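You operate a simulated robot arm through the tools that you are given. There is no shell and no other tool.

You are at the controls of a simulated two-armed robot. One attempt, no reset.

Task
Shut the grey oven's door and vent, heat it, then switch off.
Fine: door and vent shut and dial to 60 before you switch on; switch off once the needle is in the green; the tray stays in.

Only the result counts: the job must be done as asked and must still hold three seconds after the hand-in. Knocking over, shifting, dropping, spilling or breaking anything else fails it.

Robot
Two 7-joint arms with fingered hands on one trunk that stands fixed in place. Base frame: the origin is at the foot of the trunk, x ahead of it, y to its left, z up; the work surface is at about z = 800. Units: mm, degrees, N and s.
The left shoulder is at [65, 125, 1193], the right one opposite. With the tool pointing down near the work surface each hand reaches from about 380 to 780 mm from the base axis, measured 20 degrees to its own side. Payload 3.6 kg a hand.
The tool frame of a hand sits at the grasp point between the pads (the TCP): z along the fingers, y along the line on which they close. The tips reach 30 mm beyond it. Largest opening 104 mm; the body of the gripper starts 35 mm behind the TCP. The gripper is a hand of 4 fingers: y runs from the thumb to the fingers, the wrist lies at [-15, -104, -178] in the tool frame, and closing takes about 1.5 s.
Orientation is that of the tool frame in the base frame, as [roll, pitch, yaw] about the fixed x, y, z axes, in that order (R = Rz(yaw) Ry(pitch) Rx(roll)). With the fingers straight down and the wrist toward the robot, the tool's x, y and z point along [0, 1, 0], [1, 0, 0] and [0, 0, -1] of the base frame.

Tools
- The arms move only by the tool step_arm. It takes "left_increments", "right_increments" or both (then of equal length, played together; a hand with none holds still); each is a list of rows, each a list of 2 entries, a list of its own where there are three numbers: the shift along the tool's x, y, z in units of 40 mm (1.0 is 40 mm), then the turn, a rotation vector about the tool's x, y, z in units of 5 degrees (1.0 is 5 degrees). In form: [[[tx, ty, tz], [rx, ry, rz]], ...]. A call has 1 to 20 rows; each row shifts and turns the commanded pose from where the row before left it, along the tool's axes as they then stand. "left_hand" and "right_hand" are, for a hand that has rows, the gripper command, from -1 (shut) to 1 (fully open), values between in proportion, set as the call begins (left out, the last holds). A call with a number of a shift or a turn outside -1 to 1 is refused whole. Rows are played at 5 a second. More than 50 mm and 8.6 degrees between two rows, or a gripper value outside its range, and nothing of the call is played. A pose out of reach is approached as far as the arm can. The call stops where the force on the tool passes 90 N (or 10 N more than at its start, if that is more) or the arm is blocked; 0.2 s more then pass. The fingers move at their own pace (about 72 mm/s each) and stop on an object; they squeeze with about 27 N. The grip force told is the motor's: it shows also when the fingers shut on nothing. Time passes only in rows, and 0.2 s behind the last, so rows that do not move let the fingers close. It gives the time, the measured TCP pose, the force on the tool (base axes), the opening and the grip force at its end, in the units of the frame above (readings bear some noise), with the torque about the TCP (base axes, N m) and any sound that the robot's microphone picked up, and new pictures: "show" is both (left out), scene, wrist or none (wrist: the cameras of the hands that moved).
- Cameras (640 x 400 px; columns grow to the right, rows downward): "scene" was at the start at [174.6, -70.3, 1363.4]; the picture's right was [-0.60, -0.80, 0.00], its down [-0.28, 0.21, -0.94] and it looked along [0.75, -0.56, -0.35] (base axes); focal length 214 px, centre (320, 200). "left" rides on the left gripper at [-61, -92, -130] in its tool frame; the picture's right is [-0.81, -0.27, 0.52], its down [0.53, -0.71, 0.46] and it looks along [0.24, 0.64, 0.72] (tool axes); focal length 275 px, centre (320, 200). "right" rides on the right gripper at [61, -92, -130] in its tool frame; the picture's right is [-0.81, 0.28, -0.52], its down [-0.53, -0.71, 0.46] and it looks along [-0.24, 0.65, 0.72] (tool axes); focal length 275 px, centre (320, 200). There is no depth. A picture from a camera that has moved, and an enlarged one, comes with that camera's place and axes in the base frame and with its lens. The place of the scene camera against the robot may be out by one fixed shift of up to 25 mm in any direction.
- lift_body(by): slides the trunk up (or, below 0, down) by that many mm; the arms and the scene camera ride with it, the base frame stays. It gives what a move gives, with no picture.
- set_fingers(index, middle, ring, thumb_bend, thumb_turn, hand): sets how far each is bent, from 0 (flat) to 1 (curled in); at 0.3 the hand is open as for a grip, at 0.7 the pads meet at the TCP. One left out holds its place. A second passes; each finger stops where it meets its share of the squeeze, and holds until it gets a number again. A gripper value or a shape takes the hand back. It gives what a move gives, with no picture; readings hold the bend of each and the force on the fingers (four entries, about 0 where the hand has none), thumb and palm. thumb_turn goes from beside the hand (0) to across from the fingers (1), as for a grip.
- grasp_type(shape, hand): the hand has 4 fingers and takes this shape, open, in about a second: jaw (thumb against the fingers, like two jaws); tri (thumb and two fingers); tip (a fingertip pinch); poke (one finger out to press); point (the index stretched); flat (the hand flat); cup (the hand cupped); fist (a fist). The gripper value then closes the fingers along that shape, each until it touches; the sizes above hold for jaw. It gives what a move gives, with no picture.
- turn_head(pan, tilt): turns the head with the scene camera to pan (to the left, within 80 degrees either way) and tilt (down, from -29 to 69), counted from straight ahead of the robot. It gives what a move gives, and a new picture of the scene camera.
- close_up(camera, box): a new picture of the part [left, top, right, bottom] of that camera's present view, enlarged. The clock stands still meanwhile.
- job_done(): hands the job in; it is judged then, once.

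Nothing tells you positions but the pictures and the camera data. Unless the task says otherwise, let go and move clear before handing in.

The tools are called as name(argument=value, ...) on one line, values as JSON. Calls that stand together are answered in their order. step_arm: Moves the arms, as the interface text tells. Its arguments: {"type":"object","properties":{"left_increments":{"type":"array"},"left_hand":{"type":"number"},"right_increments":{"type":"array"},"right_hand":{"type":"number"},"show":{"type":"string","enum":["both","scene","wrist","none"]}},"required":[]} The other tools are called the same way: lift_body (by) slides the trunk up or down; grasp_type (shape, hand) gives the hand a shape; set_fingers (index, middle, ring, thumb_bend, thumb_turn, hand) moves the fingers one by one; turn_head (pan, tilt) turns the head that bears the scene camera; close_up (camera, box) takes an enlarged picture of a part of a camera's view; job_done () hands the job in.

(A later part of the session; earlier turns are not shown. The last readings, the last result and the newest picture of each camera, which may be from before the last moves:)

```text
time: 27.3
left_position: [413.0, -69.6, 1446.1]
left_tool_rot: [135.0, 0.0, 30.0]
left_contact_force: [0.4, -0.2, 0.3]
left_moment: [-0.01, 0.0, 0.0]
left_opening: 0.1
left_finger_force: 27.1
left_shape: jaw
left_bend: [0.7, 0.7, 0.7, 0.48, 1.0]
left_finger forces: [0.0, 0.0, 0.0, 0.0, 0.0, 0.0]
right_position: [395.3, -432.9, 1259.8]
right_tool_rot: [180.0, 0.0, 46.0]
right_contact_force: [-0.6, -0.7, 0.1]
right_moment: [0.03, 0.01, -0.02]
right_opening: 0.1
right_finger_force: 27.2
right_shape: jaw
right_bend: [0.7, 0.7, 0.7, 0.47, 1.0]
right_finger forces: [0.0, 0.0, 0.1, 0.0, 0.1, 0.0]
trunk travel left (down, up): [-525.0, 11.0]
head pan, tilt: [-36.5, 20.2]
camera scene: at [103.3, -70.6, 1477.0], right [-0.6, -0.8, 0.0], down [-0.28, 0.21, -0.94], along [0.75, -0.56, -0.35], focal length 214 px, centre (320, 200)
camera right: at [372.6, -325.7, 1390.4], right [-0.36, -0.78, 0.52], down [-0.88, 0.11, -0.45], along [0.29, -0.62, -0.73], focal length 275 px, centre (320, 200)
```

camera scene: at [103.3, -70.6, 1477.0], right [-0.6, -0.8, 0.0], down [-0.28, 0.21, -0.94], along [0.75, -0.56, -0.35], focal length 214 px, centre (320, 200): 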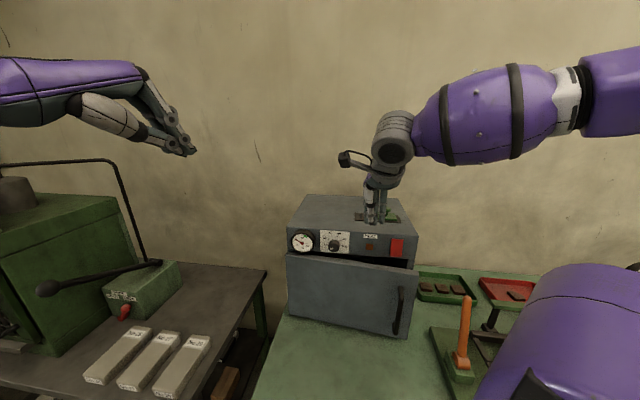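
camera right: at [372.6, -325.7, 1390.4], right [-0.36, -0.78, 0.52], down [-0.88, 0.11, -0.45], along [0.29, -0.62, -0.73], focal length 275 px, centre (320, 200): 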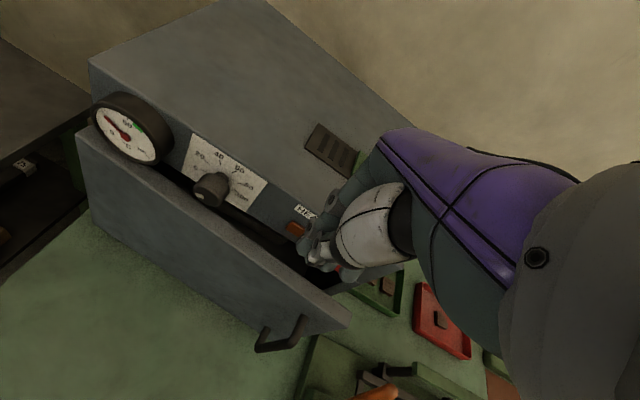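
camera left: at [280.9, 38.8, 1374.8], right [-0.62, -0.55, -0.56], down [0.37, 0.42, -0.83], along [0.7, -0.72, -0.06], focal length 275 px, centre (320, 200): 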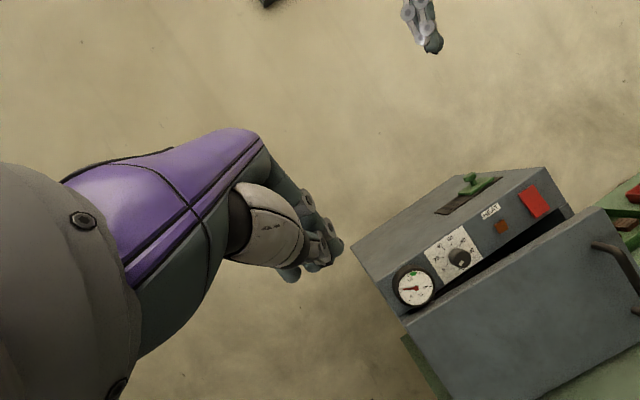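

Tool-down works well for the right arm. I'll move it over the vent knob, opening the hand on the way, staying well above the oven top.

step_arm(right_increments=[[[-0.33, 0.864, -0.129], [0, 0, 0]], [[-0.33, 0.864, -0.129], [0, 0, 0]], [[-0.33, 0.864, -0.129], [0, 0, 0]], [[-0.33, 0.864, -0.129], [0, 0, 0]], [[-0.33, 0.864, -0.129], [0, 0, 0]], [[-0.33, 0.864, -0.129], [0, 0, 0]]], right_hand=1)

```text
time: 28.7
left_position: [413.4, -68.2, 1445.4]
left_tool_rot: [135.1, 0.1, 30.0]
left_contact_force: [0.5, -0.6, -0.8]
left_moment: [0.0, 0.0, -0.03]
left_opening: 0.0
left_finger_force: 26.6
left_shape: jaw
left_bend: [0.7, 0.7, 0.7, 0.48, 1.0]
left_finger forces: [0.0, 0.1, 0.0, 0.0, 0.1, 0.0]
right_position: [491.9, -634.4, 1288.4]
right_tool_rot: [-179.9, 0.0, 46.1]
right_contact_force: [-0.2, 0.4, -0.1]
right_moment: [0.02, 0.02, 0.02]
right_opening: 103.5
right_finger_force: 0.0
right_shape: jaw
right_bend: [0.3, 0.3, 0.3, 0.3, 0.98]
right_finger forces: [0.1, 0.0, 0.1, 0.0, 0.0, 0.0]
trunk travel left (down, up): [-525.0, 11.0]
head pan, tilt: [-36.5, 20.2]
camera scene: at [104.3, -70.9, 1476.9], right [-0.6, -0.8, 0.0], down [-0.28, 0.21, -0.94], along [0.75, -0.56, -0.35], focal length 214 px, centre (320, 200)
camera right: at [468.8, -527.1, 1419.9], right [-0.36, -0.78, 0.52], down [-0.88, 0.11, -0.45], along [0.29, -0.62, -0.73], focal length 275 px, centre (320, 200)
```

scene: 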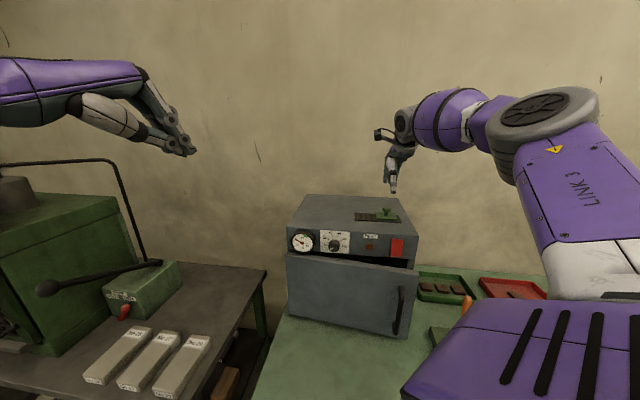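
right: 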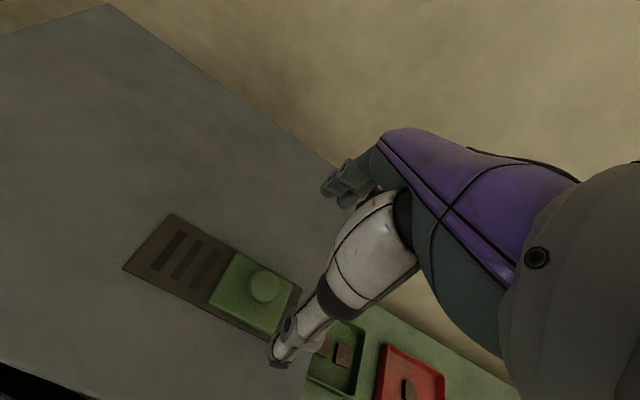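

The right hand is directly above the vent knob, which the wrist camera puts at about (491,-630). I'll descend so the fingertips straddle the cap just above the slide plate.

step_arm(right_increments=[[[0.014, -0.022, 0.5], [0, 0, 0]], [[0.014, -0.022, 0.5], [0, 0, 0]], [[0.014, -0.022, 0.5], [0, 0, 0]], [[0.014, -0.022, 0.5], [0, 0, 0]]])

close_up(camera="right", box=[100, 150, 420, 400])

close_up(camera="scene", box=[280, 120, 440, 270])

close_up(camera="left", box=[320, 180, 620, 400])

```text
time: 29.7
left_position: [412.9, -69.0, 1446.5]
left_tool_rot: [135.0, 0.0, 30.0]
left_contact_force: [-0.3, 0.8, -0.2]
left_moment: [0.01, -0.01, 0.01]
left_opening: 0.0
left_finger_force: 27.0
left_shape: jaw
left_bend: [0.7, 0.7, 0.7, 0.48, 1.0]
left_finger forces: [0.1, 0.0, 0.0, 0.0, 0.0, 0.0]
right_position: [488.9, -629.9, 1209.4]
right_tool_rot: [-179.9, 0.0, 46.0]
right_contact_force: [-0.4, -0.6, 0.7]
right_moment: [0.01, 0.04, 0.01]
right_opening: 103.6
right_finger_force: 0.1
right_shape: jaw
right_bend: [0.3, 0.3, 0.3, 0.3, 0.98]
right_finger forces: [0.0, 0.0, 0.1, 0.0, 0.0, 0.0]
trunk travel left (down, up): [-525.0, 11.0]
head pan, tilt: [-36.5, 20.2]
camera scene: at [103.4, -70.6, 1477.0], right [-0.6, -0.8, 0.0], down [-0.28, 0.21, -0.94], along [0.75, -0.56, -0.35], focal length 214 px, centre (320, 200)
camera right: at [466.1, -522.3, 1340.3], right [-0.36, -0.77, 0.52], down [-0.88, 0.11, -0.46], along [0.3, -0.62, -0.72], focal length 275 px, centre (320, 200)
```

scene: 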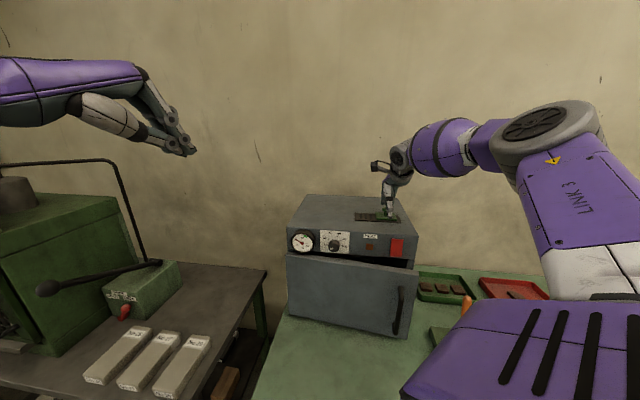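
right: 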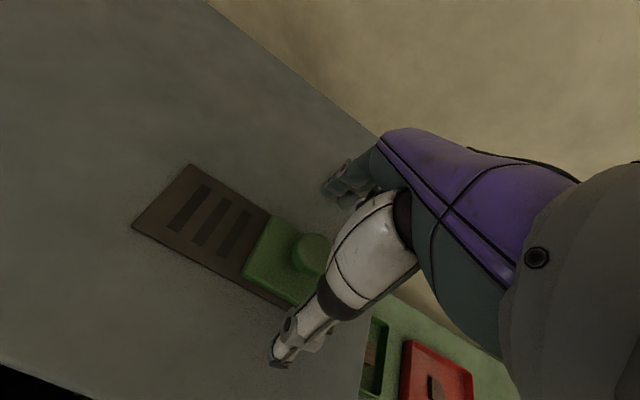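

```text
1.60 times, centred on (260, 275) of right
camera zoom: at [466.1, -522.3, 1340.3], right [-0.36, -0.77, 0.52], down [-0.88, 0.11, -0.46], along [0.3, -0.62, -0.72], focal length 440 px, centre (416, 80)
```

zoom: 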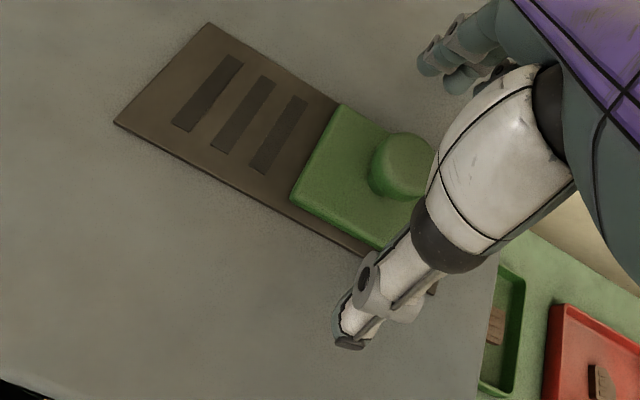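

```text
2.67 times, centred on (360, 195) of scene
camera zoom: at [103.4, -70.6, 1477.0], right [-0.6, -0.8, 0.0], down [-0.28, 0.21, -0.94], along [0.75, -0.56, -0.35], focal length 572 px, centre (213, 213)
```

zoom: 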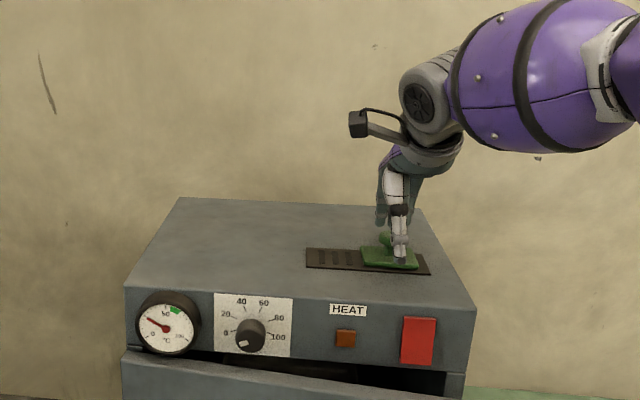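

```text
1.82 times, centred on (470, 290) of left
camera zoom: at [281.1, 37.1, 1474.2], right [-0.62, -0.55, -0.56], down [0.37, 0.42, -0.83], along [0.7, -0.72, -0.06], focal length 500 px, centre (47, 36)
```

zoom: 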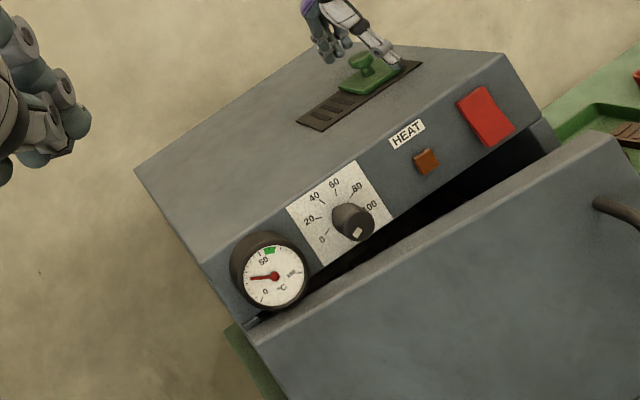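

The knob sits between thumb and fingers within a few millimetres. I'll lower slightly and close the hand on it.

step_arm(right_increments=[[[0, 0, 0.06], [0, 0, 0]], [[0, 0, 0.06], [0, 0, 0]]])

step_arm(right_increments=[[[0, 0, 0], [0, 0, 0]], [[0, 0, 0], [0, 0, 0]], [[0, 0, 0], [0, 0, 0]], [[0, 0, 0], [0, 0, 0]], [[0, 0, 0], [0, 0, 0]], [[0, 0, 0], [0, 0, 0]], [[0, 0, 0], [0, 0, 0]], [[0, 0, 0], [0, 0, 0]]], right_hand=-1)

close_up(camera="left", box=[400, 160, 560, 270])

```text
time: 30.3
left_position: [411.9, -67.9, 1447.0]
left_tool_rot: [135.0, 0.0, 30.0]
left_contact_force: [0.3, -0.3, 0.0]
left_moment: [-0.01, -0.01, 0.02]
left_opening: 0.0
left_finger_force: 27.2
left_shape: jaw
left_bend: [0.7, 0.7, 0.7, 0.48, 1.0]
left_finger forces: [0.0, 0.1, 0.1, 0.0, 0.0, 0.1]
right_position: [488.7, -630.2, 1206.0]
right_tool_rot: [180.0, 0.0, 46.0]
right_contact_force: [-0.2, 0.0, 0.4]
right_moment: [0.02, 0.04, 0.0]
right_opening: 103.6
right_finger_force: 0.1
right_shape: jaw
right_bend: [0.3, 0.3, 0.3, 0.3, 0.98]
right_finger forces: [0.1, 0.1, 0.0, 0.0, 0.0, 0.0]
trunk travel left (down, up): [-525.0, 11.0]
head pan, tilt: [-36.5, 20.2]
camera scene: at [102.9, -70.3, 1477.1], right [-0.6, -0.8, 0.0], down [-0.28, 0.21, -0.94], along [0.75, -0.56, -0.35], focal length 214 px, centre (320, 200)
camera right: at [465.4, -522.3, 1336.3], right [-0.37, -0.77, 0.52], down [-0.88, 0.11, -0.46], along [0.29, -0.62, -0.72], focal length 275 px, centre (320, 200)
```

scene: 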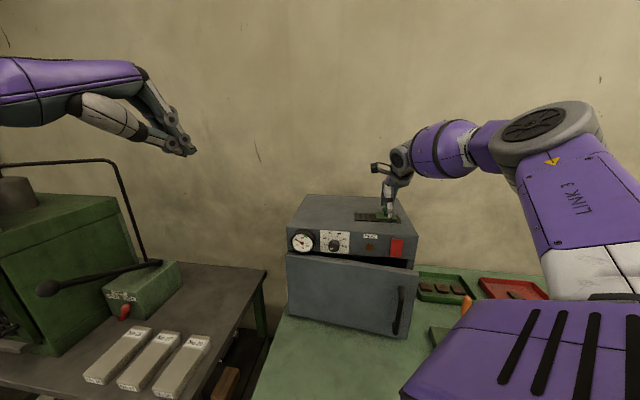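
right: 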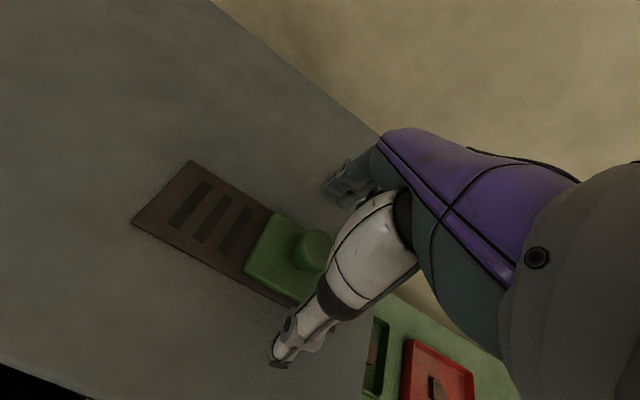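

```text
time: 32.1
left_position: [411.7, -69.1, 1446.3]
left_tool_rot: [135.0, 0.0, 30.0]
left_contact_force: [-0.5, -0.1, 0.0]
left_moment: [0.0, -0.01, -0.01]
left_opening: 0.1
left_finger_force: 27.2
left_shape: jaw
left_bend: [0.7, 0.7, 0.7, 0.48, 1.0]
left_finger forces: [0.0, 0.0, 0.1, 0.0, 0.0, 0.0]
right_position: [487.5, -628.9, 1203.8]
right_tool_rot: [-179.9, 0.0, 46.0]
right_contact_force: [-5.8, 6.1, -12.4]
right_moment: [0.13, 0.13, -0.03]
right_opening: 17.7
right_finger_force: 27.0
right_shape: jaw
right_bend: [0.73, 0.65, 0.68, 0.75, 1.0]
right_finger forces: [12.9, 5.8, 0.0, 0.0, 25.9, 0.0]
trunk travel left (down, up): [-525.0, 11.0]
head pan, tilt: [-36.5, 20.2]
camera scene: at [103.0, -70.5, 1477.0], right [-0.6, -0.8, 0.0], down [-0.28, 0.21, -0.94], along [0.75, -0.56, -0.35], focal length 214 px, centre (320, 200)
camera right: at [465.3, -522.5, 1335.1], right [-0.36, -0.78, 0.52], down [-0.88, 0.11, -0.45], along [0.29, -0.62, -0.73], focal length 275 px, centre (320, 200)
```

scene: 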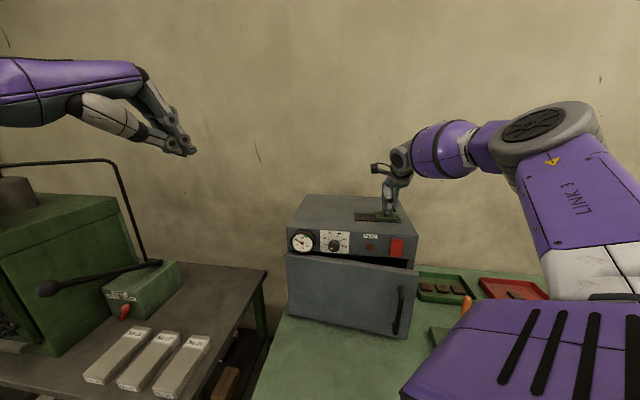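
right: 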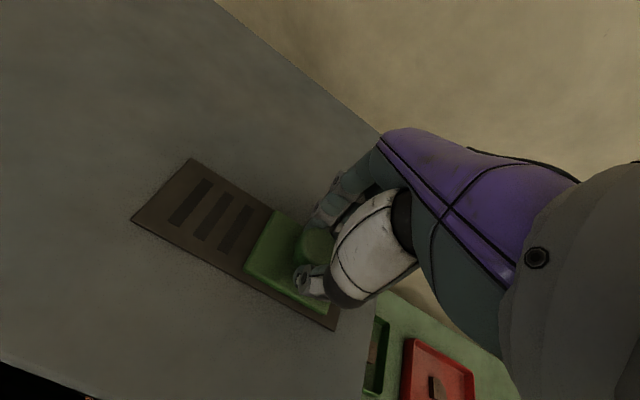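

```text
3.64 times, centred on (480, 215) of left
camera zoom: at [280.8, 37.2, 1474.1], right [-0.62, -0.55, -0.56], down [0.37, 0.42, -0.83], along [0.7, -0.72, -0.06], focal length 1001 px, centre (-262, 146)
```

zoom: 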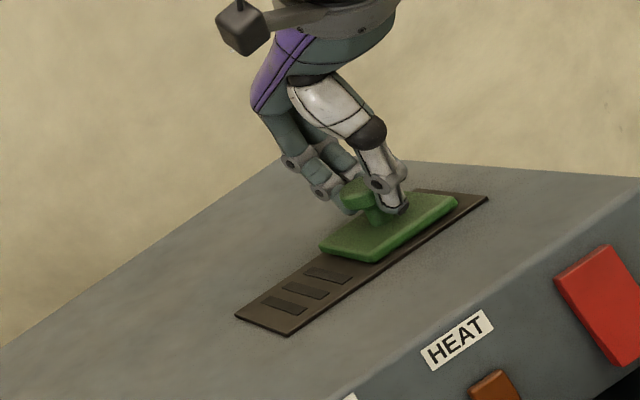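

The hand has the vent knob. Now I slide it to the left (tool +x) along its track, in small steps.

step_arm(right_increments=[[[0.2, 0, 0], [0, 0, 0]], [[0.2, 0, 0], [0, 0, 0]], [[0.2, 0, 0], [0, 0, 0]], [[0.2, 0, 0], [0, 0, 0]]])

close_up(camera="left", box=[400, 160, 560, 270])

```text
time: 33.1
left_position: [412.8, -69.1, 1446.1]
left_tool_rot: [135.1, 0.0, 30.0]
left_contact_force: [0.2, 0.5, 1.2]
left_moment: [0.02, -0.03, 0.04]
left_opening: 0.0
left_finger_force: 27.3
left_shape: jaw
left_bend: [0.7, 0.7, 0.7, 0.48, 1.0]
left_finger forces: [0.0, 0.0, 0.1, 0.0, 0.0, 0.0]
right_position: [510.7, -604.5, 1203.5]
right_tool_rot: [-180.0, 0.1, 46.0]
right_contact_force: [-5.6, 6.2, -15.0]
right_moment: [0.1, 0.09, 0.03]
right_opening: 17.3
right_finger_force: 27.5
right_shape: jaw
right_bend: [0.73, 0.66, 0.68, 0.75, 1.0]
right_finger forces: [14.0, 6.2, 0.0, 0.0, 26.5, 0.0]
trunk travel left (down, up): [-525.0, 11.0]
head pan, tilt: [-36.5, 20.2]
camera scene: at [103.4, -70.6, 1477.0], right [-0.6, -0.8, 0.0], down [-0.28, 0.21, -0.94], along [0.75, -0.56, -0.35], focal length 214 px, centre (320, 200)
camera right: at [488.3, -499.2, 1335.1], right [-0.36, -0.77, 0.52], down [-0.88, 0.11, -0.45], along [0.29, -0.62, -0.73], focal length 275 px, centre (320, 200)
```

scene: 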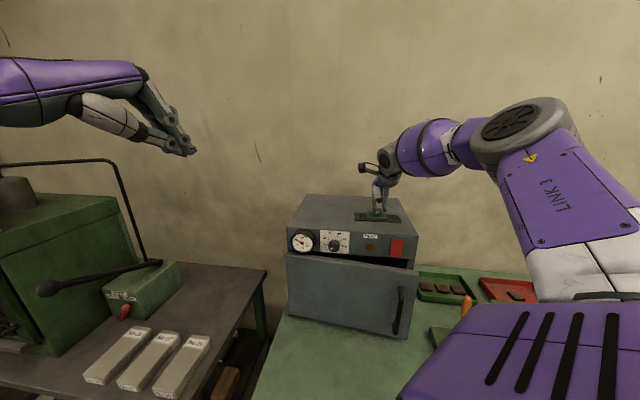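
right: 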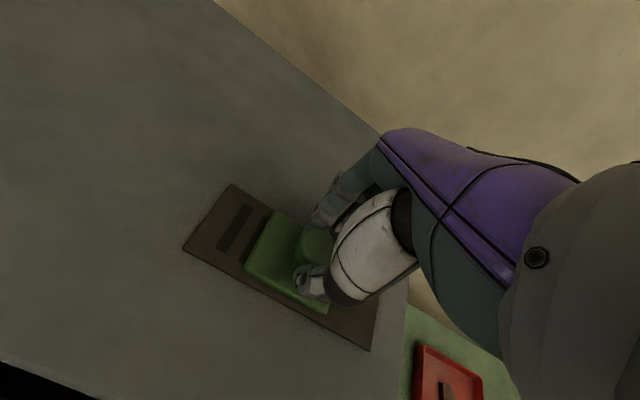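

```text
3.64 times, centred on (480, 215) of left
camera zoom: at [281.1, 37.1, 1474.1], right [-0.62, -0.55, -0.56], down [0.37, 0.42, -0.83], along [0.7, -0.72, -0.06], focal length 1001 px, centre (-262, 146)
```

zoom: 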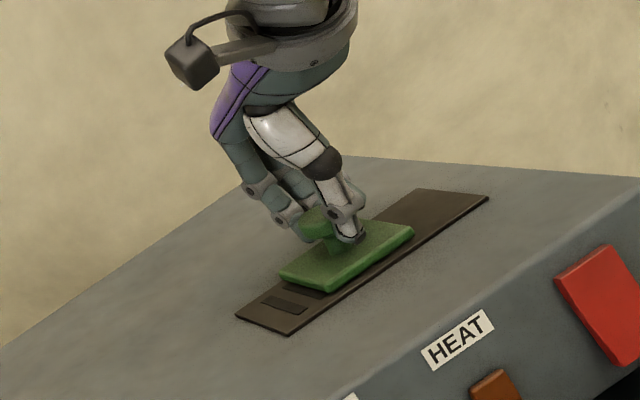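

The slide follows the hand; one slot is still open. I carry on to the left until all slots are covered.

step_arm(right_increments=[[[0.2, 0, 0], [0, 0, 0]], [[0.2, 0, 0], [0, 0, 0]], [[0.2, 0, 0], [0, 0, 0]], [[0.15, 0, 0], [0, 0, 0]]])

close_up(camera="left", box=[380, 160, 540, 270])

```text
time: 34.1
left_position: [413.1, -68.2, 1444.5]
left_tool_rot: [135.0, 0.0, 30.1]
left_contact_force: [0.4, 1.2, -0.2]
left_moment: [0.04, 0.01, 0.02]
left_opening: 0.0
left_finger_force: 27.1
left_shape: jaw
left_bend: [0.7, 0.7, 0.7, 0.48, 1.0]
left_finger forces: [0.0, 0.0, 0.0, 0.0, 0.0, 0.0]
right_position: [532.3, -584.1, 1204.7]
right_tool_rot: [-180.0, 0.0, 46.1]
right_contact_force: [-2.8, 2.7, -15.0]
right_moment: [0.08, 0.06, 0.02]
right_opening: 17.3
right_finger_force: 27.0
right_shape: jaw
right_bend: [0.73, 0.65, 0.68, 0.75, 1.0]
right_finger forces: [15.1, 6.4, 0.0, 0.0, 24.2, 0.0]
trunk travel left (down, up): [-525.0, 11.0]
head pan, tilt: [-36.5, 20.2]
camera scene: at [103.9, -71.1, 1476.9], right [-0.6, -0.8, 0.0], down [-0.28, 0.21, -0.94], along [0.75, -0.56, -0.35], focal length 214 px, centre (320, 200)
camera right: at [509.6, -477.1, 1335.1], right [-0.36, -0.77, 0.52], down [-0.88, 0.11, -0.46], along [0.29, -0.62, -0.73], focal length 275 px, centre (320, 200)
```

scene: 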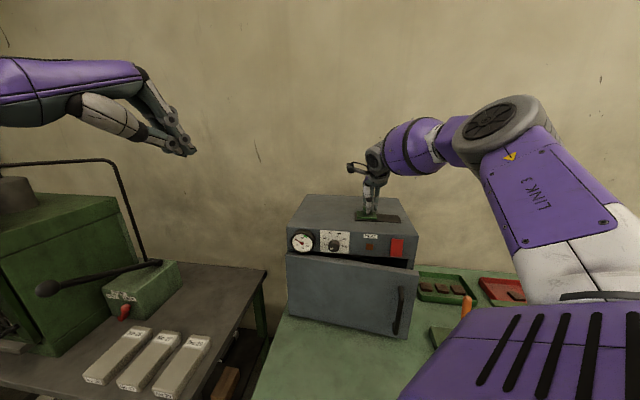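
right: 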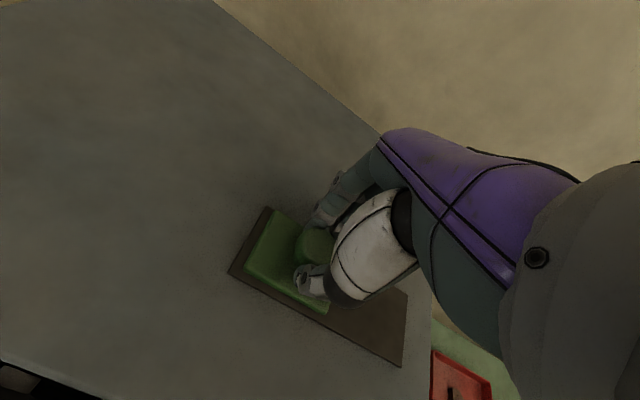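

```text
3.64 times, centred on (460, 215) of left
camera zoom: at [281.6, 36.6, 1474.1], right [-0.62, -0.55, -0.56], down [0.37, 0.42, -0.83], along [0.7, -0.72, -0.06], focal length 1001 px, centre (-189, 146)
```

zoom: 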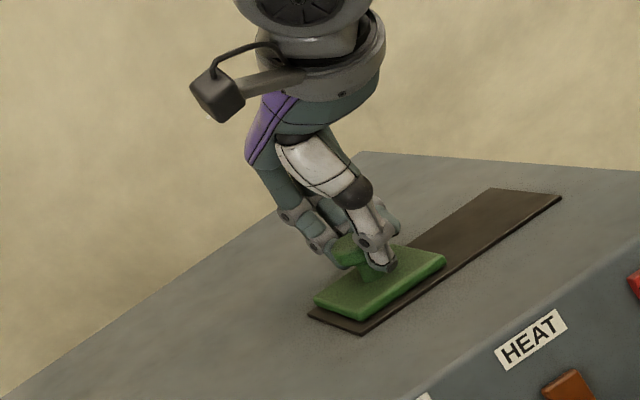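

All slots are covered. I nudge it a bit further to see whether it has come to its stop.

step_arm(right_increments=[[[0.08, 0, 0], [0, 0, 0]], [[0.08, 0, 0], [0, 0, 0]], [[0.08, 0, 0], [0, 0, 0]]])

close_up(camera="left", box=[380, 160, 540, 270])

```text
time: 34.9
left_position: [409.9, -71.5, 1446.9]
left_tool_rot: [135.1, -0.1, 29.9]
left_contact_force: [-0.1, 0.0, 0.5]
left_moment: [-0.02, -0.03, 0.01]
left_opening: 0.0
left_finger_force: 27.4
left_shape: jaw
left_bend: [0.7, 0.7, 0.7, 0.48, 1.0]
left_finger forces: [0.0, 0.2, 0.1, 0.0, 0.1, 0.0]
right_position: [535.5, -580.2, 1203.9]
right_tool_rot: [-179.8, 0.1, 45.9]
right_contact_force: [-16.6, -7.9, -12.6]
right_moment: [-0.09, 0.25, -0.15]
right_opening: 17.5
right_finger_force: 27.3
right_shape: jaw
right_bend: [0.73, 0.65, 0.68, 0.75, 1.0]
right_finger forces: [10.8, 10.7, 0.0, 0.1, 25.2, 0.0]
trunk travel left (down, up): [-525.0, 11.0]
head pan, tilt: [-36.5, 20.2]
camera scene: at [101.3, -73.0, 1477.1], right [-0.6, -0.8, 0.0], down [-0.28, 0.21, -0.94], along [0.75, -0.56, -0.35], focal length 214 px, centre (320, 200)
camera right: at [513.3, -473.8, 1334.8], right [-0.37, -0.77, 0.52], down [-0.88, 0.11, -0.45], along [0.29, -0.62, -0.73], focal length 275 px, centre (320, 200)
```

scene: 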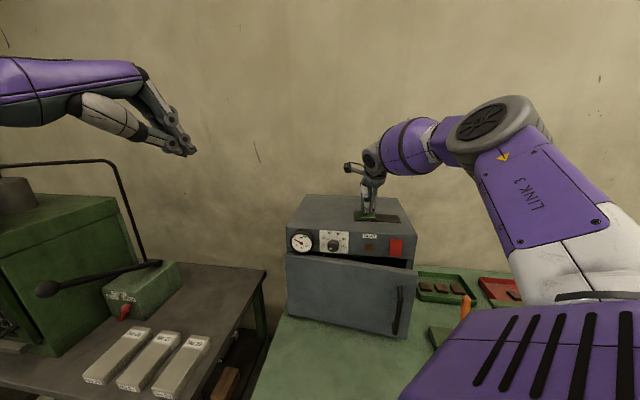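
right: 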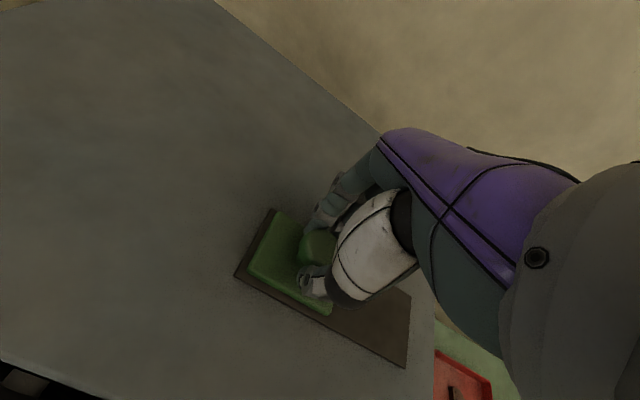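

```text
3.64 times, centred on (460, 215) of left
camera zoom: at [279.0, 34.7, 1474.7], right [-0.62, -0.55, -0.56], down [0.37, 0.43, -0.83], along [0.7, -0.72, -0.06], focal length 1001 px, centre (-189, 146)
```

zoom: 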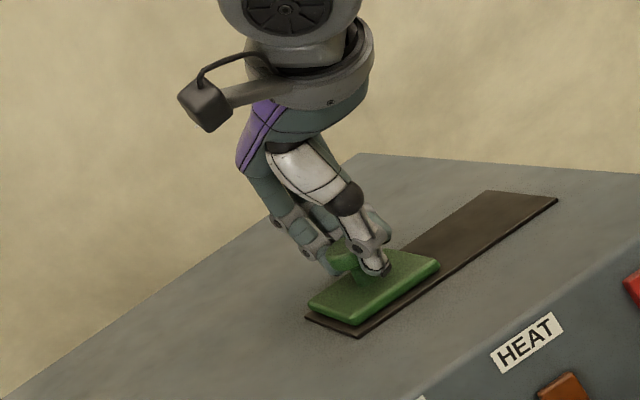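

The force rose against the travel, so the vent is at its closed stop. I'll ease back a few millimetres, open the hand and lift clear.

step_arm(right_increments=[[[-0.12, 0, 0], [0, 0, 0]], [[0, 0, 0], [0, 0, 0]]], show="none")

step_arm(right_increments=[[[0, 0, 0], [0, 0, 0]], [[0, 0, 0], [0, 0, 0]], [[0, 0, 0], [0, 0, 0]], [[0, 0, 0], [0, 0, 0]], [[0, 0, 0], [0, 0, 0]], [[0, 0, -0.25], [0, 0, 0]], [[0, 0, -0.5], [0, 0, 0]], [[0, 0, -0.7], [0, 0, 0]], [[0, 0, -0.7], [0, 0, 0]]], right_hand=1)

close_up(camera="left", box=[380, 160, 540, 270])

```text
time: 35.5
left_position: [412.2, -70.8, 1444.0]
left_tool_rot: [135.1, 0.0, 30.0]
left_contact_force: [1.2, 0.0, -0.3]
left_moment: [0.02, 0.0, 0.02]
left_opening: 0.1
left_finger_force: 27.2
left_shape: jaw
left_bend: [0.7, 0.7, 0.7, 0.48, 1.0]
left_finger forces: [0.0, 0.0, 0.0, 0.0, 0.0, 0.0]
right_position: [534.6, -582.1, 1204.1]
right_tool_rot: [-179.8, -0.2, 46.0]
right_contact_force: [-9.8, -1.0, -18.1]
right_moment: [0.04, 0.2, -0.07]
right_opening: 17.3
right_finger_force: 27.5
right_shape: jaw
right_bend: [0.73, 0.65, 0.68, 0.75, 1.0]
right_finger forces: [13.4, 8.6, 0.0, 0.1, 25.9, 0.0]
trunk travel left (down, up): [-525.0, 11.0]
head pan, tilt: [-36.5, 20.2]
```

```text
time: 37.5
left_position: [412.9, -67.1, 1445.0]
left_tool_rot: [135.0, -0.1, 30.1]
left_contact_force: [-0.5, -0.3, -0.2]
left_moment: [0.01, 0.01, -0.02]
left_opening: 0.1
left_finger_force: 26.9
left_shape: jaw
left_bend: [0.7, 0.7, 0.7, 0.48, 1.0]
left_finger forces: [0.0, 0.1, 0.0, 0.0, 0.0, 0.1]
right_position: [536.6, -579.1, 1292.5]
right_tool_rot: [-180.0, -0.1, 46.0]
right_contact_force: [0.0, -1.1, 0.7]
right_moment: [0.03, 0.0, -0.03]
right_opening: 103.4
right_finger_force: 0.0
right_shape: jaw
right_bend: [0.3, 0.3, 0.3, 0.3, 0.98]
right_finger forces: [0.0, 0.0, 0.0, 0.1, 0.1, 0.0]
trunk travel left (down, up): [-525.0, 11.0]
head pan, tilt: [-36.5, 20.2]
camera scene: at [102.9, -69.8, 1477.1], right [-0.6, -0.8, 0.0], down [-0.28, 0.21, -0.94], along [0.75, -0.56, -0.35], focal length 214 px, centre (320, 200)
camera right: at [512.2, -472.8, 1423.9], right [-0.37, -0.77, 0.52], down [-0.88, 0.11, -0.46], along [0.3, -0.62, -0.72], focal length 275 px, centre (320, 200)
```

scene: 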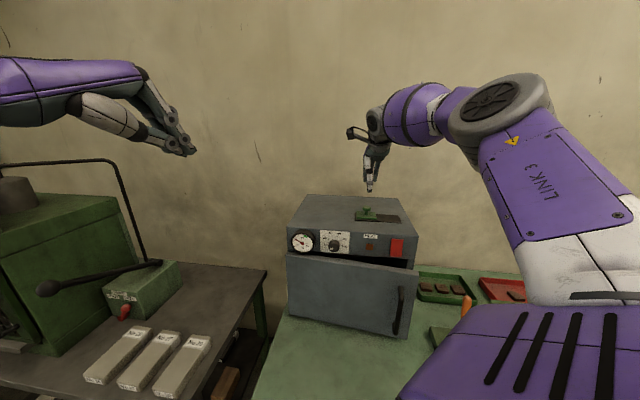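
right: 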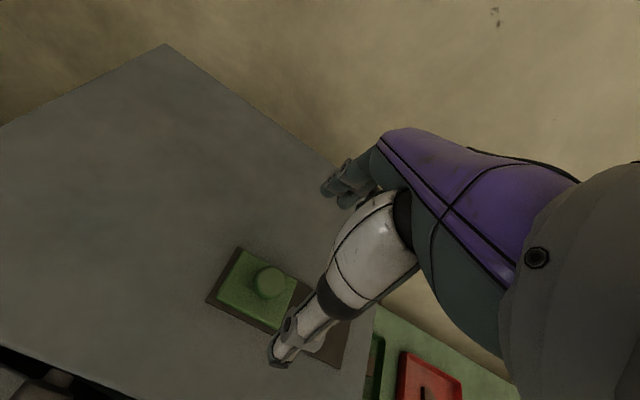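

```text
3.64 times, centred on (460, 215) of left
camera zoom: at [280.6, 37.9, 1474.4], right [-0.62, -0.55, -0.56], down [0.37, 0.42, -0.83], along [0.7, -0.72, -0.06], focal length 1001 px, centre (-189, 146)
```

zoom: 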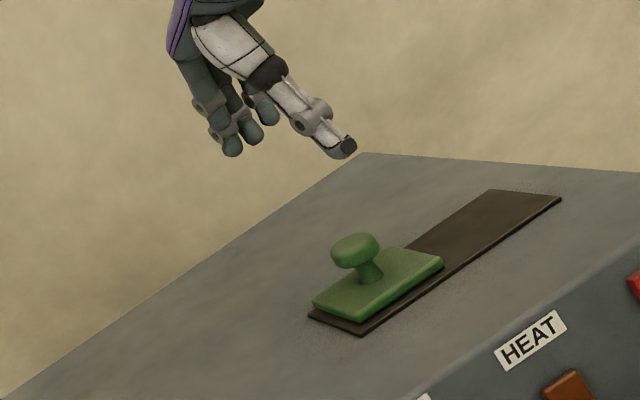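

The vent is shut with all slots covered. Now back to the door: I bring the left hand down in front of the hinge-side half of the door.

step_arm(left_increments=[[[-0.142, -0.284, 0.791], [0, 0, 0]], [[-0.142, -0.284, 0.791], [0, 0, 0]], [[-0.142, -0.284, 0.791], [0, 0, 0]], [[-0.142, -0.284, 0.791], [0, 0, 0]], [[-0.142, -0.284, 0.791], [0, 0, 0]], [[-0.142, -0.284, 0.791], [0, 0, 0]], [[-0.142, -0.284, 0.791], [0, 0, 0]], [[-0.142, -0.284, 0.791], [0, 0, 0]], [[-0.142, -0.284, 0.791], [0, 0, 0]], [[-0.142, -0.284, 0.791], [0, 0, 0]], [[-0.142, -0.284, 0.791], [0, 0, 0]], [[-0.142, -0.284, 0.791], [0, 0, 0]]])

```text
time: 40.1
left_position: [438.9, -249.9, 1082.2]
left_tool_rot: [135.0, 0.0, 30.0]
left_contact_force: [0.9, -0.2, -0.2]
left_moment: [0.04, 0.01, 0.03]
left_opening: 0.0
left_finger_force: 27.0
left_shape: jaw
left_bend: [0.7, 0.7, 0.7, 0.48, 1.0]
left_finger forces: [0.0, 0.0, 0.0, 0.1, 0.0, 0.0]
right_position: [535.9, -579.9, 1292.1]
right_tool_rot: [180.0, -0.1, 45.9]
right_contact_force: [-0.1, 0.3, 0.7]
right_moment: [0.01, -0.01, 0.01]
right_opening: 103.7
right_finger_force: 0.0
right_shape: jaw
right_bend: [0.3, 0.3, 0.3, 0.3, 0.98]
right_finger forces: [0.0, 0.0, 0.0, 0.0, 0.1, 0.0]
trunk travel left (down, up): [-525.0, 11.0]
head pan, tilt: [-36.5, 20.2]
camera scene: at [103.1, -70.7, 1477.0], right [-0.6, -0.8, 0.0], down [-0.28, 0.21, -0.94], along [0.75, -0.56, -0.35], focal length 214 px, centre (320, 200)
camera left: at [306.7, -144.0, 1110.4], right [-0.62, -0.55, -0.56], down [0.37, 0.42, -0.83], along [0.7, -0.72, -0.06], focal length 275 px, centre (320, 200)
```

scene: 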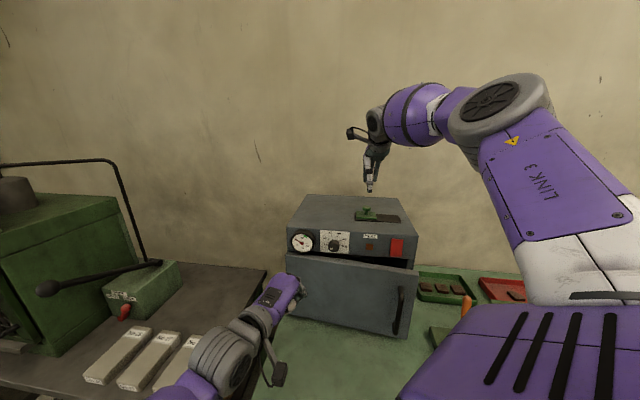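
left: 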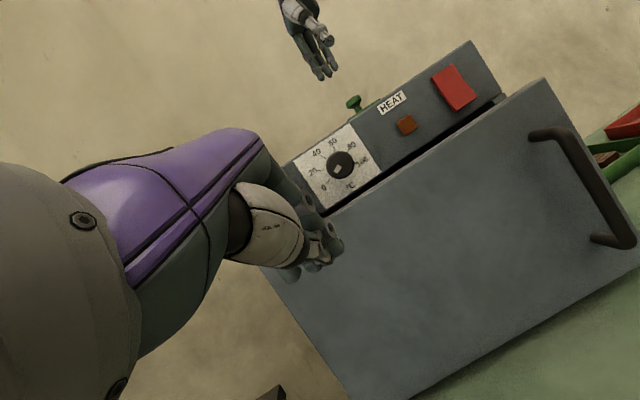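

The left hand is in place in front of the door near the hinge. I'll move in and push along the oven's depth direction.

step_arm(left_increments=[[[-0.0925, 0.06, 0.891], [0, 0, 0]], [[-0.0925, 0.06, 0.891], [0, 0, 0]], [[-0.0925, 0.06, 0.891], [0, 0, 0]], [[-0.0925, 0.06, 0.891], [0, 0, 0]], [[0.055, 0.136, 0.136], [0, 0, 0]], [[0.055, 0.136, 0.136], [0, 0, 0]], [[0.055, 0.136, 0.136], [0, 0, 0]], [[0.055, 0.136, 0.136], [0, 0, 0]]])

```text
time: 41.9
left_position: [486.0, -356.9, 989.7]
left_tool_rot: [135.1, 0.0, 30.0]
left_contact_force: [0.2, 0.4, 0.0]
left_moment: [-0.01, 0.01, -0.01]
left_opening: 0.0
left_finger_force: 26.7
left_shape: jaw
left_bend: [0.7, 0.7, 0.7, 0.48, 1.0]
left_finger forces: [0.1, 0.0, 0.0, 0.1, 0.1, 0.1]
left hand out of reach, approached as far as the arm can: row 6, 7, 8
right_position: [535.7, -580.4, 1293.2]
right_tool_rot: [180.0, 0.0, 46.0]
right_contact_force: [0.2, 0.5, 0.1]
right_moment: [0.0, 0.0, 0.03]
right_opening: 103.7
right_finger_force: 0.0
right_shape: jaw
right_bend: [0.3, 0.3, 0.3, 0.3, 0.98]
right_finger forces: [0.0, 0.1, 0.1, 0.1, 0.1, 0.0]
trunk travel left (down, up): [-525.0, 11.0]
head pan, tilt: [-36.5, 20.2]
camera scene: at [103.1, -70.3, 1477.1], right [-0.6, -0.8, 0.0], down [-0.28, 0.21, -0.94], along [0.75, -0.56, -0.35], focal length 214 px, centre (320, 200)
camera left: at [355.1, -250.5, 1019.1], right [-0.62, -0.55, -0.56], down [0.37, 0.42, -0.83], along [0.7, -0.72, -0.06], focal length 275 px, centre (320, 200)
```

scene: 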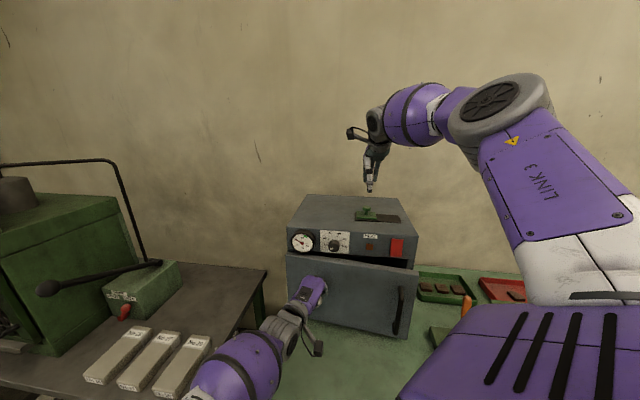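
left: 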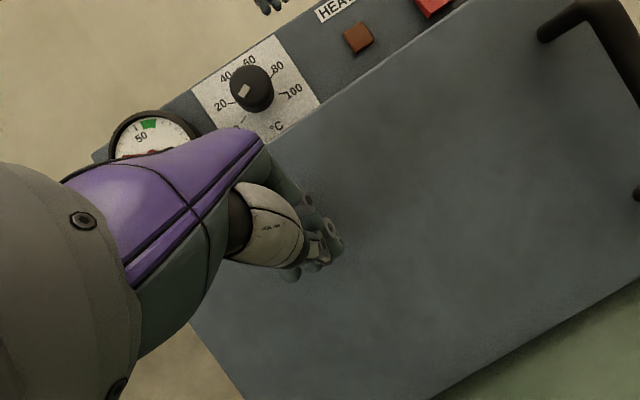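

The left arm stops just short again. A better way: push on the door's handle with the right hand pointing straight down, a pose that arm reaches easily. I retract the left hand to its parking place first.

step_arm(left_increments=[[[0.08, -0.106, -0.919], [0, 0, 0]], [[0.08, -0.106, -0.919], [0, 0, 0]], [[0.08, -0.106, -0.919], [0, 0, 0]], [[0.08, -0.106, -0.919], [0, 0, 0]], [[0.142, 0.284, -0.791], [0, 0, 0]], [[0.142, 0.284, -0.791], [0, 0, 0]], [[0.142, 0.284, -0.791], [0, 0, 0]], [[0.142, 0.284, -0.791], [0, 0, 0]], [[0.142, 0.284, -0.791], [0, 0, 0]], [[0.142, 0.284, -0.791], [0, 0, 0]], [[0.142, 0.284, -0.791], [0, 0, 0]], [[0.142, 0.284, -0.791], [0, 0, 0]], [[0.142, 0.284, -0.791], [0, 0, 0]], [[0.142, 0.284, -0.791], [0, 0, 0]]])

close_up(camera="left", box=[340, 150, 640, 400])

```text
time: 44.9
left_position: [417.3, -97.9, 1388.7]
left_tool_rot: [135.0, 0.1, 30.0]
left_contact_force: [-0.3, -0.7, -0.3]
left_moment: [0.03, 0.01, -0.01]
left_opening: 0.1
left_finger_force: 26.9
left_shape: jaw
left_bend: [0.7, 0.7, 0.7, 0.48, 1.0]
left_finger forces: [0.0, 0.1, 0.0, 0.0, 0.0, 0.0]
right_position: [535.1, -579.8, 1292.8]
right_tool_rot: [180.0, 0.0, 46.0]
right_contact_force: [-0.5, 0.2, -0.4]
right_moment: [-0.02, -0.02, 0.01]
right_opening: 104.0
right_finger_force: 0.1
right_shape: jaw
right_bend: [0.3, 0.3, 0.3, 0.3, 0.98]
right_finger forces: [0.0, 0.1, 0.0, 0.1, 0.1, 0.1]
trunk travel left (down, up): [-525.0, 11.0]
head pan, tilt: [-36.5, 20.2]
camera scene: at [102.7, -70.1, 1477.1], right [-0.6, -0.8, 0.0], down [-0.28, 0.21, -0.94], along [0.75, -0.56, -0.35], focal length 214 px, centre (320, 200)
camera left: at [286.2, 8.1, 1416.0], right [-0.62, -0.55, -0.56], down [0.37, 0.42, -0.83], along [0.69, -0.72, -0.06], focal length 275 px, centre (320, 200)
```

scene: 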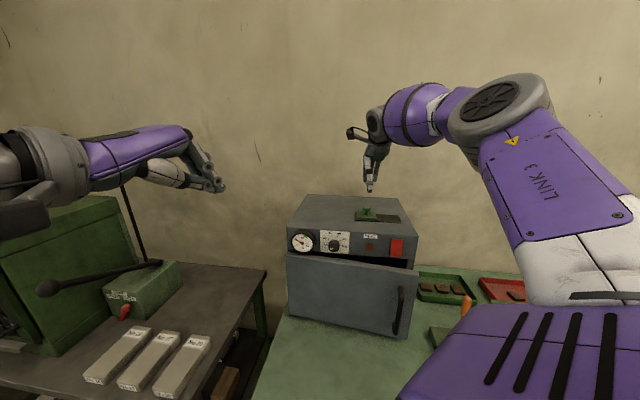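
left: 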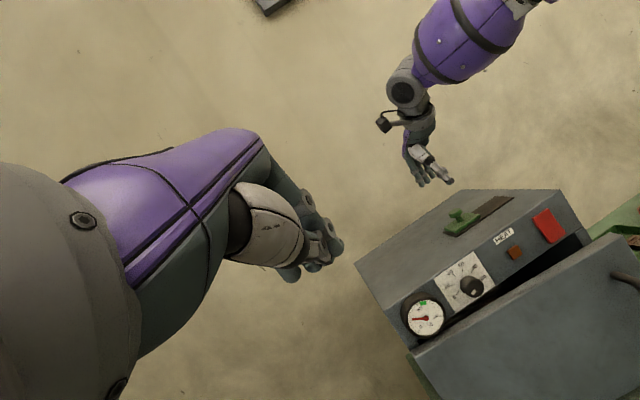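

```text
1.60 times, centred on (490, 275) of left
camera zoom: at [286.2, 8.1, 1416.0], right [-0.62, -0.55, -0.56], down [0.37, 0.42, -0.83], along [0.69, -0.72, -0.06], focal length 440 px, centre (48, 80)
```

zoom: 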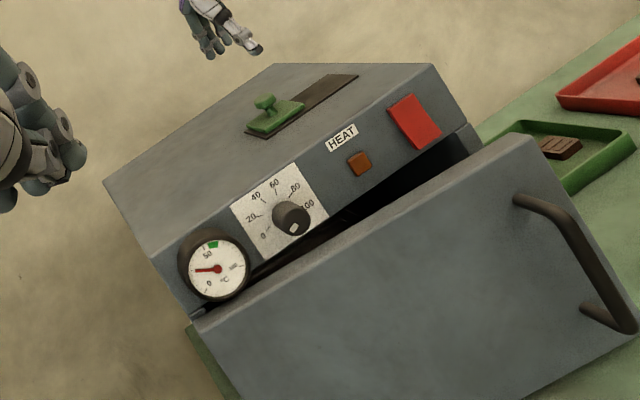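

Handle bar is at about (320,-522), z 875 to 1002. I'll close the right hand and move it, pointing down, to a point in front of and above the handle.

step_arm(right_increments=[[[-0.326, -0.852, 0.154], [0, 0, 0]], [[-0.326, -0.852, 0.154], [0, 0, 0]], [[-0.326, -0.852, 0.154], [0, 0, 0]], [[-0.326, -0.852, 0.154], [0, 0, 0]], [[-0.326, -0.852, 0.154], [0, 0, 0]], [[-0.326, -0.852, 0.154], [0, 0, 0]], [[-0.326, -0.852, 0.154], [0, 0, 0]], [[-0.058, -0.004, 0.8], [0, 0, 0]], [[-0.058, -0.004, 0.8], [0, 0, 0]]], right_hand=-1)

```text
time: 46.9
left_position: [418.7, -97.4, 1386.6]
left_tool_rot: [135.0, -0.1, 30.1]
left_contact_force: [0.1, 0.4, -0.6]
left_moment: [-0.02, 0.02, 0.02]
left_opening: 0.0
left_finger_force: 26.9
left_shape: jaw
left_bend: [0.7, 0.7, 0.7, 0.48, 1.0]
left_finger forces: [0.0, 0.0, 0.0, 0.0, 0.0, 0.0]
right_position: [295.9, -483.1, 1184.2]
right_tool_rot: [-180.0, -0.2, 46.1]
right_contact_force: [-0.1, -0.3, 0.1]
right_moment: [0.02, 0.02, 0.01]
right_opening: 0.0
right_finger_force: 26.7
right_shape: jaw
right_bend: [0.7, 0.7, 0.7, 0.47, 1.0]
right_finger forces: [0.0, 0.0, 0.0, 0.0, 0.0, 0.1]
trunk travel left (down, up): [-525.0, 11.0]
head pan, tilt: [-36.5, 20.2]
camera scene: at [102.7, -70.3, 1477.1], right [-0.6, -0.8, 0.0], down [-0.28, 0.21, -0.94], along [0.75, -0.56, -0.35], focal length 214 px, centre (320, 200)
camera right: at [273.3, -376.9, 1313.4], right [-0.37, -0.77, 0.52], down [-0.88, 0.11, -0.46], along [0.3, -0.62, -0.72], focal length 275 px, centre (320, 200)
```

scene: 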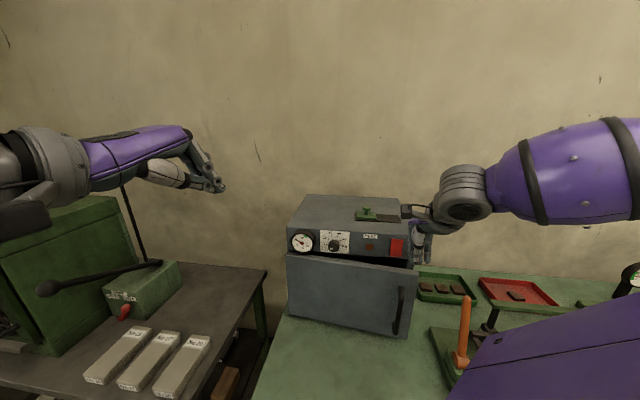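
right: 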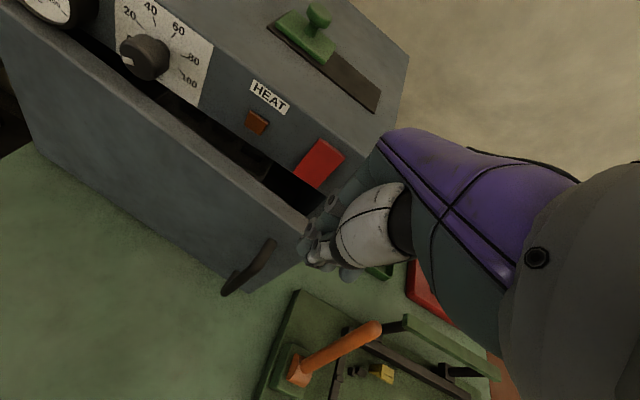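

The hand is in front of the handle with clear space below. I lower it until the fingers are level with the upper part of the bar.

step_arm(right_increments=[[[-0.046, 0, 0.8], [0, 0, 0]], [[-0.046, 0, 0.8], [0, 0, 0]], [[-0.046, 0, 0.8], [0, 0, 0]], [[-0.046, 0, 0.8], [0, 0, 0]], [[-0.046, 0, 0.8], [0, 0, 0]], [[-0.046, 0, 0.8], [0, 0, 0]]])

close_up(camera="left", box=[340, 150, 640, 400])

```text
time: 48.3
left_position: [418.9, -98.9, 1387.1]
left_tool_rot: [135.0, 0.0, 30.1]
left_contact_force: [0.2, -0.3, 0.6]
left_moment: [-0.03, 0.0, -0.03]
left_opening: 0.0
left_finger_force: 27.2
left_shape: jaw
left_bend: [0.7, 0.7, 0.7, 0.48, 1.0]
left_finger forces: [0.0, 0.0, 0.0, 0.0, 0.1, 0.1]
right_position: [291.1, -491.4, 992.0]
right_tool_rot: [180.0, 0.0, 46.0]
right_contact_force: [-0.6, 0.3, -0.4]
right_moment: [0.02, 0.0, 0.04]
right_opening: 0.0
right_finger_force: 26.9
right_shape: jaw
right_bend: [0.7, 0.7, 0.7, 0.47, 1.0]
right_finger forces: [0.0, 0.0, 0.0, 0.0, 0.0, 0.0]
trunk travel left (down, up): [-525.0, 11.0]
head pan, tilt: [-36.5, 20.2]
camera scene: at [103.4, -70.8, 1477.0], right [-0.6, -0.8, 0.0], down [-0.28, 0.21, -0.94], along [0.75, -0.56, -0.35], focal length 214 px, centre (320, 200)
camera right: at [268.0, -385.3, 1122.4], right [-0.36, -0.77, 0.52], down [-0.88, 0.11, -0.46], along [0.29, -0.62, -0.72], focal length 275 px, centre (320, 200)
```

scene: 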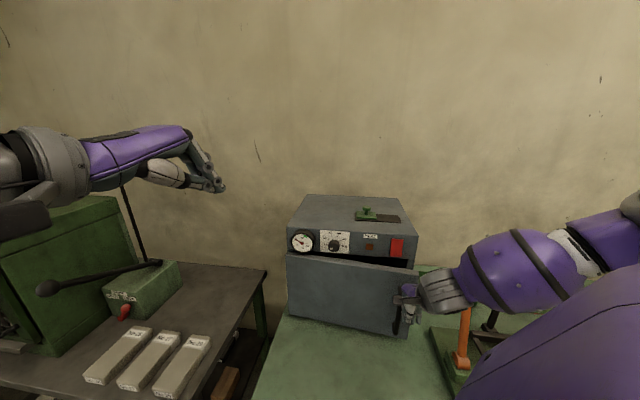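
right: 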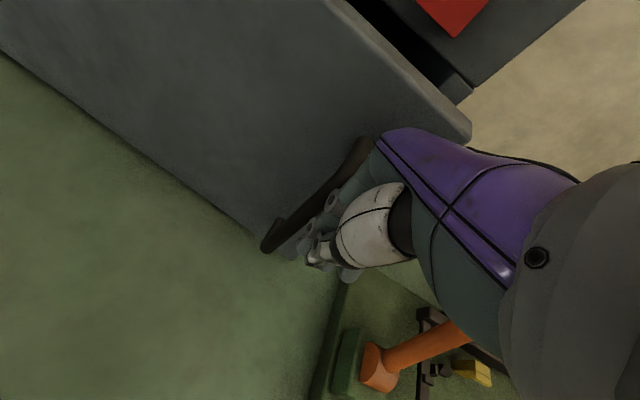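

```text
1.60 times, centred on (490, 275) of left
camera zoom: at [287.0, 7.2, 1415.5], right [-0.62, -0.55, -0.56], down [0.37, 0.42, -0.83], along [0.7, -0.72, -0.06], focal length 440 px, centre (48, 80)
```

zoom: 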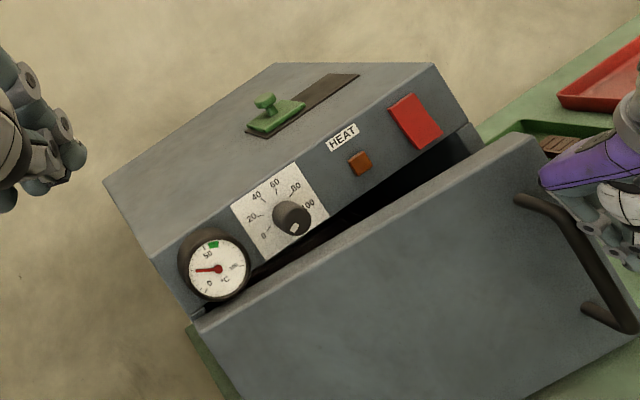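

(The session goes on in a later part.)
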